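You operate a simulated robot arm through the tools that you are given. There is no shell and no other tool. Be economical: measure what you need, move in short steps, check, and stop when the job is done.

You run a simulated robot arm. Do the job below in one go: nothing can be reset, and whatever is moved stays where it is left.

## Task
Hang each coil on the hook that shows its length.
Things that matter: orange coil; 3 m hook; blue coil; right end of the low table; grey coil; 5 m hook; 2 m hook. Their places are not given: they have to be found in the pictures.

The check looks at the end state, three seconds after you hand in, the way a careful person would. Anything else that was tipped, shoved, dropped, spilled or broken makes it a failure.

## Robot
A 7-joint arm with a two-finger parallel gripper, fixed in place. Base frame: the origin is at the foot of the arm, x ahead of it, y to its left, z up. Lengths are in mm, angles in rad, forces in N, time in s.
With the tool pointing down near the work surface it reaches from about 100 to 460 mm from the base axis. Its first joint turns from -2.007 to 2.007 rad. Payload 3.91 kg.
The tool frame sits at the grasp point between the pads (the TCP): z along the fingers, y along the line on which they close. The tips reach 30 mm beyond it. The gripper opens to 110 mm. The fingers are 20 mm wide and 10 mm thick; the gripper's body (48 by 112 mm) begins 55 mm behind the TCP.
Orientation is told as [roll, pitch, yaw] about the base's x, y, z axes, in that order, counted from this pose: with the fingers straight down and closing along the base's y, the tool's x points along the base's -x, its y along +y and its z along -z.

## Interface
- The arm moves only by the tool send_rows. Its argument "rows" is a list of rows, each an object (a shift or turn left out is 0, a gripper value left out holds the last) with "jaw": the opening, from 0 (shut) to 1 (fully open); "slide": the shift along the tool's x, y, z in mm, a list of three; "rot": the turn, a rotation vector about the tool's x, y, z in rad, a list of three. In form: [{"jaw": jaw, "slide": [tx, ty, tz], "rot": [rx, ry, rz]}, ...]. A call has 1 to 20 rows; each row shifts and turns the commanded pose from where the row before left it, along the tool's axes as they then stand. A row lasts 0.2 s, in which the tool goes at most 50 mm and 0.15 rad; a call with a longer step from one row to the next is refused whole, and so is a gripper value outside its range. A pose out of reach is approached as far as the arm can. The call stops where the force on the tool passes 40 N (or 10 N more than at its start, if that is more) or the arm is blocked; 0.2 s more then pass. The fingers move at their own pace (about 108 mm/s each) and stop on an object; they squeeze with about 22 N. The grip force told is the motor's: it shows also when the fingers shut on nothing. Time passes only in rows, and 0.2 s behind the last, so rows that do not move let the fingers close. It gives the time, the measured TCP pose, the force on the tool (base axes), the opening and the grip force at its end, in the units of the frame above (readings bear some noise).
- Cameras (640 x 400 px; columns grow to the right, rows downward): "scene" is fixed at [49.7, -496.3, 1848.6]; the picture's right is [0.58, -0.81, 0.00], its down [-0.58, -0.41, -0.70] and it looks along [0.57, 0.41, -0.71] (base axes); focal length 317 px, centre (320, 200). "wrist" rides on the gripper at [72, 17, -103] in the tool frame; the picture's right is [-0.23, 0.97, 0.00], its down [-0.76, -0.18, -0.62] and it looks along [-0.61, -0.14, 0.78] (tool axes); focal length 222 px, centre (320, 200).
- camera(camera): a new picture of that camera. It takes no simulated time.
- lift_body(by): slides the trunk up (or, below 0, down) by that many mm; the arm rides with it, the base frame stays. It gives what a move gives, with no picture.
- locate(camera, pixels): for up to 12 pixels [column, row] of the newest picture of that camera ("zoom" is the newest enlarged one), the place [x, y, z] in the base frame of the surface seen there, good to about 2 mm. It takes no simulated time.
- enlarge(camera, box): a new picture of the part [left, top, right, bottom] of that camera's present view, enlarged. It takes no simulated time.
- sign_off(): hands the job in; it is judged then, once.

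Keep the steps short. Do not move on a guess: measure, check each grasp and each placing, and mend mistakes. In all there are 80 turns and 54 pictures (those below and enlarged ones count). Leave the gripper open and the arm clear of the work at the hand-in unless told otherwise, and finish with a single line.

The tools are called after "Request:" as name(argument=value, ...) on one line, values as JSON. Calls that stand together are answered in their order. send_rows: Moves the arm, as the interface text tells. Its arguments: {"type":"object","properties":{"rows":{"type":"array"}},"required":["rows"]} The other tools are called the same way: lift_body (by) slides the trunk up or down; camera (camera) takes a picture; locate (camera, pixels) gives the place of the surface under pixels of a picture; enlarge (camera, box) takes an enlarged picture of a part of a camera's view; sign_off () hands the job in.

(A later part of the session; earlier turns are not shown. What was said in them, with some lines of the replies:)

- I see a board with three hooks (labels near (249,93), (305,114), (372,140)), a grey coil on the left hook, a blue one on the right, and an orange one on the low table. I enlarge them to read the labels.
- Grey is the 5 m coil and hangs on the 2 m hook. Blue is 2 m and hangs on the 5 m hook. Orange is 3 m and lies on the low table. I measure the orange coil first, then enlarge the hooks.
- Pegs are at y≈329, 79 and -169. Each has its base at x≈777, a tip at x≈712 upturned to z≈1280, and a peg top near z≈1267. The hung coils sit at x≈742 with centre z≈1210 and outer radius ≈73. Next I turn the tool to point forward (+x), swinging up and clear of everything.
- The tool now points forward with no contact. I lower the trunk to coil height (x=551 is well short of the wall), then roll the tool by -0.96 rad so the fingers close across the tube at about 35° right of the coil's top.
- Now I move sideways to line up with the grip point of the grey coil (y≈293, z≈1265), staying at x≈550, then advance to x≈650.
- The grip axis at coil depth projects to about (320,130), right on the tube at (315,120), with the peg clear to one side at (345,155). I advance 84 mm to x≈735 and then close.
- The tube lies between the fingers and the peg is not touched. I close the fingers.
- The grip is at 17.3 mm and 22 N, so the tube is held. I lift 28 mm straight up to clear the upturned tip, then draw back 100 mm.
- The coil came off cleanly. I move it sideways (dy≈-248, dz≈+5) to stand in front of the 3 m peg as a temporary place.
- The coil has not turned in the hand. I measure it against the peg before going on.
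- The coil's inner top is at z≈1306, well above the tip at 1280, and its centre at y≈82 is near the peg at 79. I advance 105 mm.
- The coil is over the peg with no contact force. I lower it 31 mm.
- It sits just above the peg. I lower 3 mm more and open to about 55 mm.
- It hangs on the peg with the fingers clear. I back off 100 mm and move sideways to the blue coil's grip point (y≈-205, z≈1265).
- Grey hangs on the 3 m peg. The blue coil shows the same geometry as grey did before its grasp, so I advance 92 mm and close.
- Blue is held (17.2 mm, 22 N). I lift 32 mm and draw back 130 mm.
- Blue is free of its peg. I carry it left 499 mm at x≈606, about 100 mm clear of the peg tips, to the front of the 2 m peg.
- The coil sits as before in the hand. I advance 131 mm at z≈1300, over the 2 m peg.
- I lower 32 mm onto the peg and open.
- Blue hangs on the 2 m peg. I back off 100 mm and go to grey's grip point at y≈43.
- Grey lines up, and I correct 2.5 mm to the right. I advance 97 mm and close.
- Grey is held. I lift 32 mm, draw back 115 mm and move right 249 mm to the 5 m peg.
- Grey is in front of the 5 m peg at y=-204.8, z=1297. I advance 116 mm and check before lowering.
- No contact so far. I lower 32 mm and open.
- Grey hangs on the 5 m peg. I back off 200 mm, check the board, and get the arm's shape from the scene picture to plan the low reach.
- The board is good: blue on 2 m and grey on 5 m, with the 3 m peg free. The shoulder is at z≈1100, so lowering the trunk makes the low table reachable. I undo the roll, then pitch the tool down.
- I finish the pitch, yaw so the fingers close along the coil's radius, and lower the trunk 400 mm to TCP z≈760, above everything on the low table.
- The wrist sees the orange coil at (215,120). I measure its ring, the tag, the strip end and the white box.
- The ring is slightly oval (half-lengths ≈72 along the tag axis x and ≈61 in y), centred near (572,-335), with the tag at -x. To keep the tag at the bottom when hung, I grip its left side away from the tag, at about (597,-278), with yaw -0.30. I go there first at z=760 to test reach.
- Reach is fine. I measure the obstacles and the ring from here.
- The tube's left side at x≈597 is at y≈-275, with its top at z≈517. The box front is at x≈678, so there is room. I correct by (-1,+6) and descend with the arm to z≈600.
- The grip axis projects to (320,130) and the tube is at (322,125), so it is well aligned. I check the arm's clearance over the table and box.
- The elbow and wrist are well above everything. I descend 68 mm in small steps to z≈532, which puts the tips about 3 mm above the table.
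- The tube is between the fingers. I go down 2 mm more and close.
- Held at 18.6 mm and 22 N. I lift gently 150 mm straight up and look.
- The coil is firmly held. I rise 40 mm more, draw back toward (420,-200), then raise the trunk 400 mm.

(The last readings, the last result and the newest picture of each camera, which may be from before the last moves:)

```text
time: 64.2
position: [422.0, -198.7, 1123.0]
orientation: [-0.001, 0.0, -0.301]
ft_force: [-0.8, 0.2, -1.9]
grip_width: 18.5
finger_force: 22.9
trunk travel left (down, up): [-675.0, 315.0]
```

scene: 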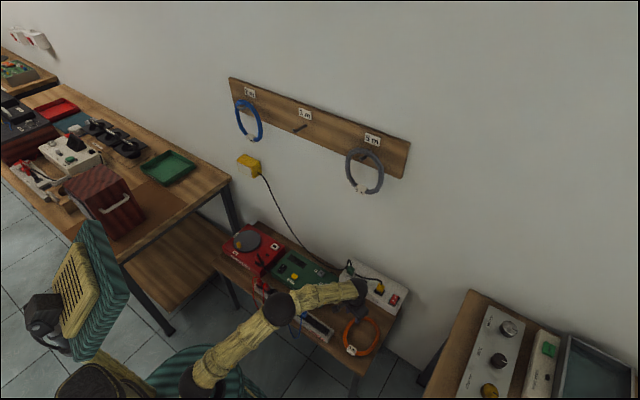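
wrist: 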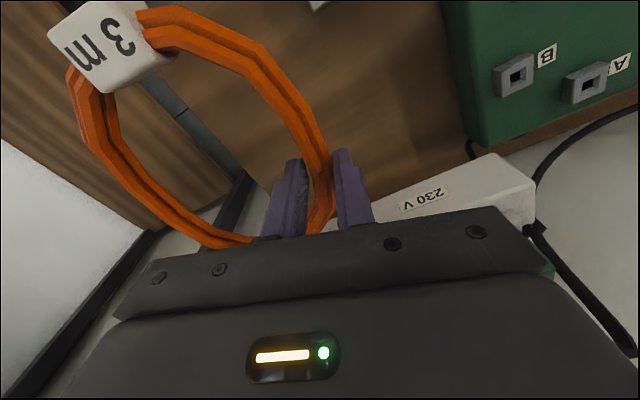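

Now I undo the yaw, pitch the tool forward and roll +0.30 so the tag points down.

Request:
send_rows(rows=[{"rot": [0, 0, -0.15]}, {"rot": [0, 0, -0.15]}, {"slide": [-15, 0, 0], "rot": [0, -0.15, 0]}, {"slide": [-15, 0, 0], "rot": [0, -0.15, 0]}, {"slide": [-15, 0, 0], "rot": [0, -0.15, 0]}, {"slide": [-15, 0, 0], "rot": [0, -0.15, 0]}, {"slide": [-15, 0, 0], "rot": [0, -0.15, 0]}, {"slide": [-15, 0, 0], "rot": [0, -0.15, 0]}, {"slide": [-15, 0, 0], "rot": [0, -0.15, 0]}, {"slide": [-15, 0, 0], "rot": [0, -0.15, 0]}, {"slide": [-15, 0, 0], "rot": [0, -0.15, 0]}, {"slide": [-15, 0, 0], "rot": [0, -0.15, 0]}, {"rot": [0, -0.0708, 0]}, {"rot": [0, 0, 0.15]}, {"rot": [0, 0, 0.15]}, {}])

Request:
camera(camera="wrist")

Request:
enlarge(camera="scene", box=[230, 80, 430, 280])

```text
time: 67.6
position: [528.7, -198.8, 1208.2]
orientation: [1.569, -1.269, -1.569]
ft_force: [0.2, -1.1, -1.2]
grip_width: 18.6
finger_force: 22.1
trunk travel left (down, up): [-675.0, 315.0]
```

```text
15 pictures are left
```

wrist: 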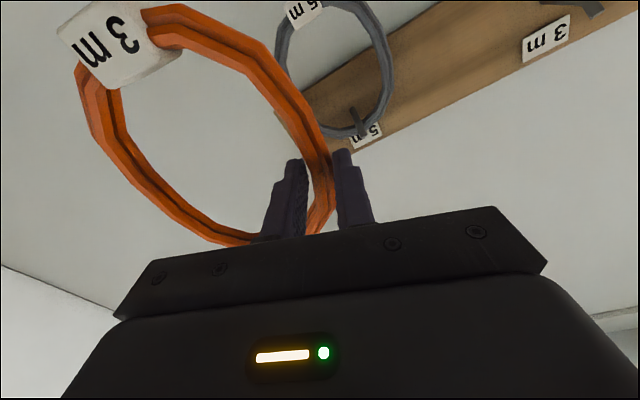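

```text
2.00 times, centred on (330, 180) of scene
```

zoom: 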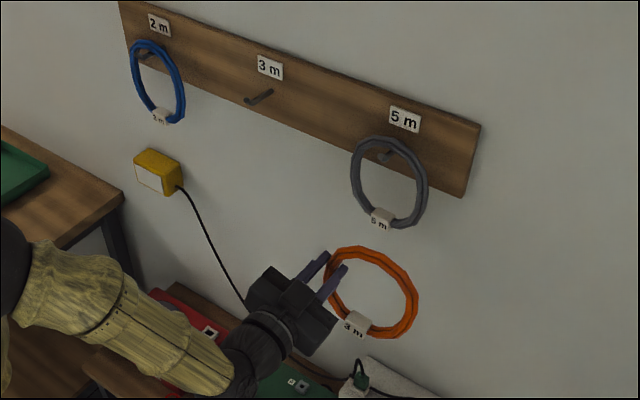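

The ring is vertical with its tag low. I measure where it sits relative to the tool.

Request:
locate(camera="zoom", pixels=[[365, 249], [385, 255], [345, 252], [412, 295], [395, 332], [355, 323], [336, 290], [260, 95], [250, 100]])

Request:
locate(camera="wrist", pixels=[[95, 110], [170, 200], [235, 240], [320, 150], [225, 45], [120, 40], [325, 210]])

```text
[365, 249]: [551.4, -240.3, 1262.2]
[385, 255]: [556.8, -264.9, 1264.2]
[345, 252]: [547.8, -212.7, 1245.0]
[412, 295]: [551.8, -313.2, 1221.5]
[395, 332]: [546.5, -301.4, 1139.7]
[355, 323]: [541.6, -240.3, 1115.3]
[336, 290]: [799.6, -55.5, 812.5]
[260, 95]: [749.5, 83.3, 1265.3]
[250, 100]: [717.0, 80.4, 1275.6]
```

```text
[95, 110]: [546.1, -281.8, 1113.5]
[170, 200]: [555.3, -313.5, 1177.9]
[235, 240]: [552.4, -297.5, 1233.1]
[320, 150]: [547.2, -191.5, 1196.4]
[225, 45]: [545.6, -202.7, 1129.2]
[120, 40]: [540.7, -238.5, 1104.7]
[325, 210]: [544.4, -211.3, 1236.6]
```

The ring's inner top is about 56 mm right of and 39 mm above the TCP, and 24 mm ahead of it. To pass over the 3 m peg the TCP goes to y≈135.5, z≈1256. I travel there at the present x (ring at x≈553, well clear).

Request:
send_rows(rows=[{"slide": [5.9, 37.1, 0]}, {"slide": [5.9, 37.1, 0]}, {"slide": [5.9, 37.1, 0]}, {"slide": [5.9, 37.1, 0]}, {"slide": [5.9, 37.1, 0]}, {"slide": [5.9, 37.1, 0]}, {"slide": [5.9, 37.1, 0]}, {"slide": [5.9, 37.1, 0]}, {"slide": [5.7, 36.8, 0]}, {"slide": [0, 0, 40]}, {"slide": [0, 0, 30]}, {}])

Request:
enlarge(camera="scene", box=[230, 80, 360, 170])

```text
time: 70.2
position: [599.9, 130.9, 1253.8]
orientation: [1.564, -1.269, -1.566]
ft_force: [0.1, 0.0, -1.9]
grip_width: 18.1
finger_force: 21.9
out of reach, approached as far as the arm can: row 4
trunk travel left (down, up): [-675.0, 315.0]
```

```text
4.44 times, centred on (295, 125) of scene
```

zoom: 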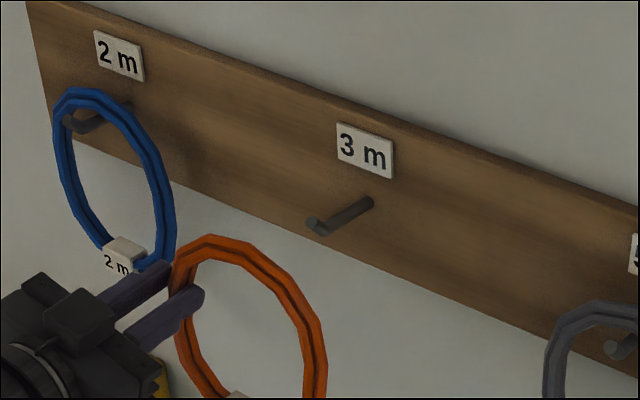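

A reach remark came up on the way, but the pose is close to what I wanted. I measure the ring against the peg.

Request:
locate(camera="zoom", pixels=[[215, 240], [235, 246], [258, 262], [280, 285], [195, 245], [318, 345], [178, 285], [316, 222]])

Request:
camera(camera="wrist")

```text
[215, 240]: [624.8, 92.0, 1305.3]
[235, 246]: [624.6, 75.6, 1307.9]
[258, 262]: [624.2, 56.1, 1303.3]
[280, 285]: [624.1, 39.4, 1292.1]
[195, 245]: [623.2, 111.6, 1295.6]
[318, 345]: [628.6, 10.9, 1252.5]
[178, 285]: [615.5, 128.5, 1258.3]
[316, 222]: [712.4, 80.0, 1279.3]
```

```text
12 pictures are left
```

wrist: 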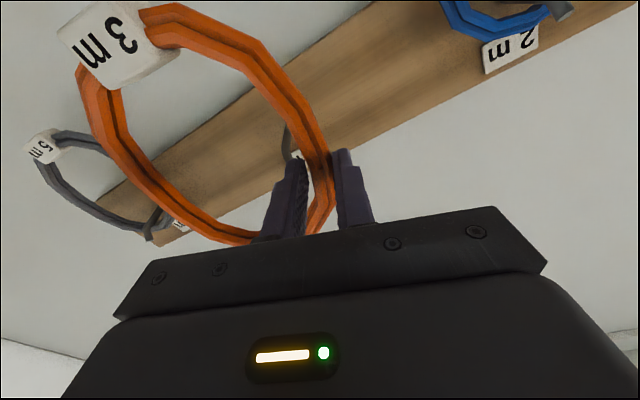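

The ring's outer top is at 1308, so its inner top is ≈1290 against the tip at 1280. I raise 8 mm and shift left 4.5 mm for margin, then advance to where the ring is just short of the tip.

Request:
send_rows(rows=[{"slide": [-6.3, 6.7, 0]}, {}, {"slide": [0, 0, 25]}, {"slide": [0, 0, 25]}, {}])

Request:
enlarge(camera="scene", box=[255, 85, 345, 155])

```text
time: 71.4
position: [647.3, 137.4, 1261.5]
orientation: [1.572, -1.27, -1.57]
ft_force: [-0.3, -0.1, -2.0]
grip_width: 18.2
finger_force: 22.0
trunk travel left (down, up): [-675.0, 315.0]
```

```text
5.71 times, centred on (300, 120) of scene
```

zoom: 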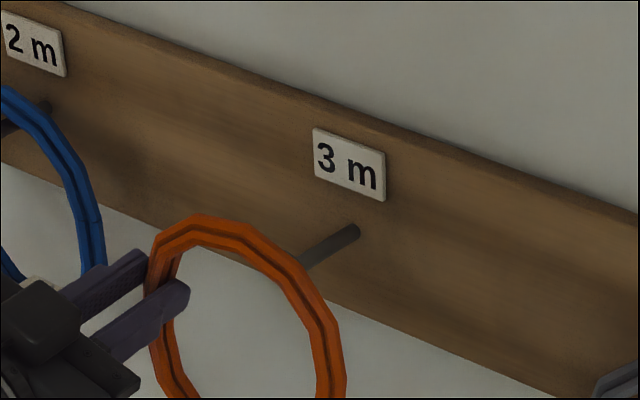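

Still clear. I advance 70 mm so the ring passes over the tip.

Request:
send_rows(rows=[{"slide": [0, 0, 15]}, {"slide": [0, 0, 15]}, {"slide": [0, 0, 20]}, {"slide": [0, 0, 20]}, {}])

Request:
enlarge(camera="scene", box=[255, 85, 345, 155])

```text
time: 72.6
position: [719.5, 136.3, 1261.3]
orientation: [1.567, -1.27, -1.566]
ft_force: [-0.2, 1.0, -1.0]
grip_width: 18.3
finger_force: 22.1
trunk travel left (down, up): [-675.0, 315.0]
```

```text
5.71 times, centred on (300, 120) of scene
```

zoom: 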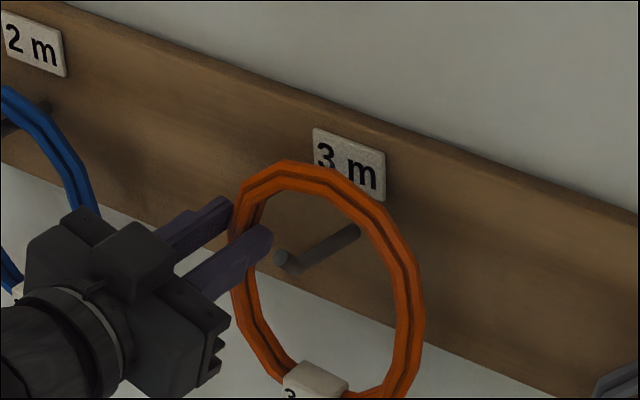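

The peg passes through the ring. I lower 30 mm and watch the force.

Request:
send_rows(rows=[{"slide": [9.5, -3, 0]}, {"slide": [9.5, -3, 0]}, {"slide": [5.7, -1.8, 0]}, {"slide": [3.8, -1.2, 0]}, {}])

Request:
enlarge(camera="scene", box=[255, 85, 345, 155])

```text
time: 73.8
position: [718.5, 135.4, 1232.2]
orientation: [1.575, -1.27, -1.576]
ft_force: [0.3, 0.1, 6.4]
grip_width: 18.5
finger_force: 22.0
trunk travel left (down, up): [-675.0, 315.0]
```

```text
5.71 times, centred on (300, 120) of scene
```

zoom: 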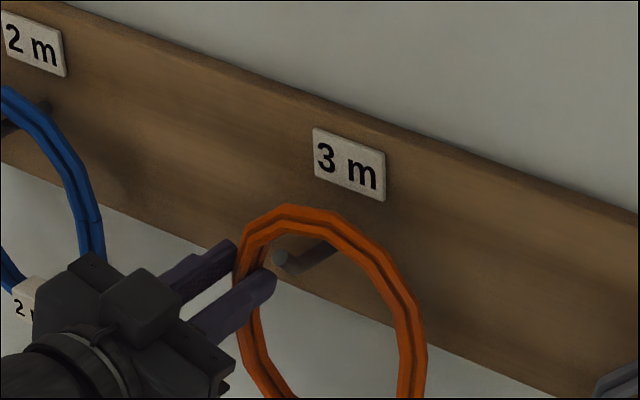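

The ring rests on the peg (force changed to +6 N). I open the fingers.

Request:
send_rows(rows=[{"slide": [-2, 0.6, 0]}, {"jaw": 0.22}, {"jaw": 0.3}, {"jaw": 0.4}, {}, {}])

Request:
camera(camera="wrist")

Request:
enlarge(camera="scene", box=[255, 85, 345, 155])

```text
time: 75.2
position: [719.7, 134.3, 1234.0]
orientation: [1.567, -1.27, -1.567]
ft_force: [0.4, -0.3, 1.0]
grip_width: 43.9
finger_force: 0.0
trunk travel left (down, up): [-675.0, 315.0]
```

```text
8 pictures are left
```

wrist: 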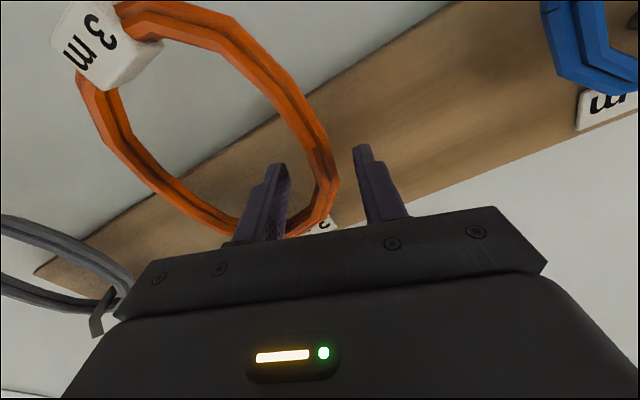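

```text
5.71 times, centred on (300, 120) of scene
```

zoom: 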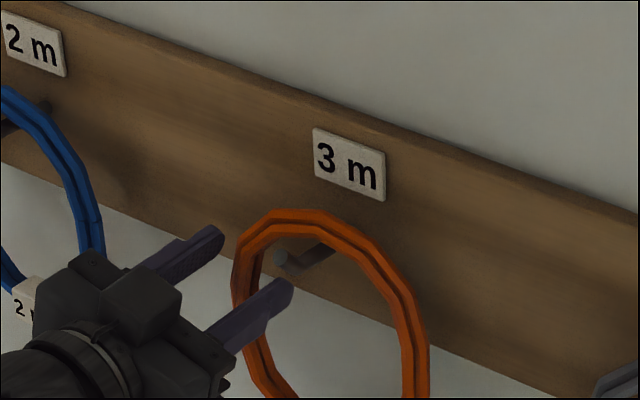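

The coil hangs freely with both fingers off it. I back straight out 220 mm and check the whole board.

Request:
send_rows(rows=[{"slide": [0, 0, -15]}, {"slide": [0, 0, -20]}, {"slide": [0, 0, -30]}, {"slide": [0, 0, -35]}, {"slide": [0, 0, -40]}, {"slide": [0, 0, -40], "jaw": 0.8}, {"slide": [0, 0, -40]}, {}, {}])

Request:
enlarge(camera="scene", box=[220, 70, 420, 205])

Request:
camera(camera="scene")

```text
time: 77.2
position: [497.6, 133.6, 1233.1]
orientation: [1.568, -1.271, -1.567]
ft_force: [0.1, 0.7, 0.2]
grip_width: 88.0
finger_force: 0.1
trunk travel left (down, up): [-675.0, 315.0]
```

```text
2.96 times, centred on (320, 138) of scene
```

zoom: 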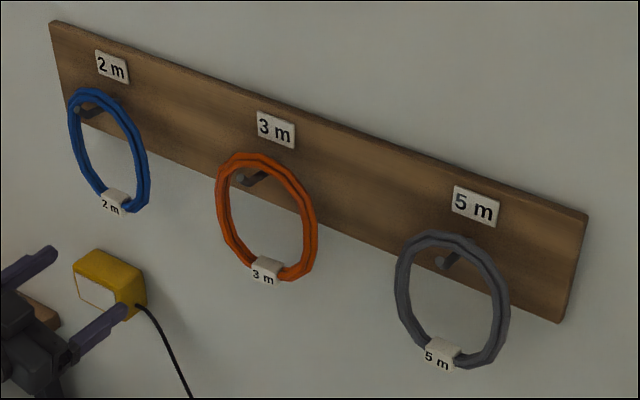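

```text
5 pictures are left
```

scene: 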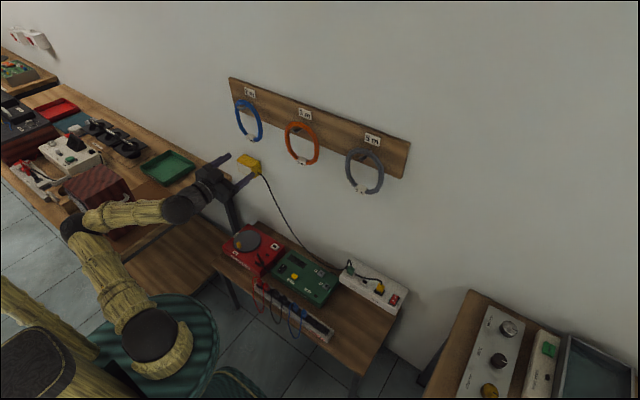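

All three coils hang on the hook matching their tags. Nothing else has moved, the gripper is open and the arm is clear, so I hand in.

Request:
sign_off()

```text
The job is handed in.
```

The blue coil is on the 2 m hook, orange is on 3 m, and grey is on 5 m; the last picture shows nothing else disturbed.
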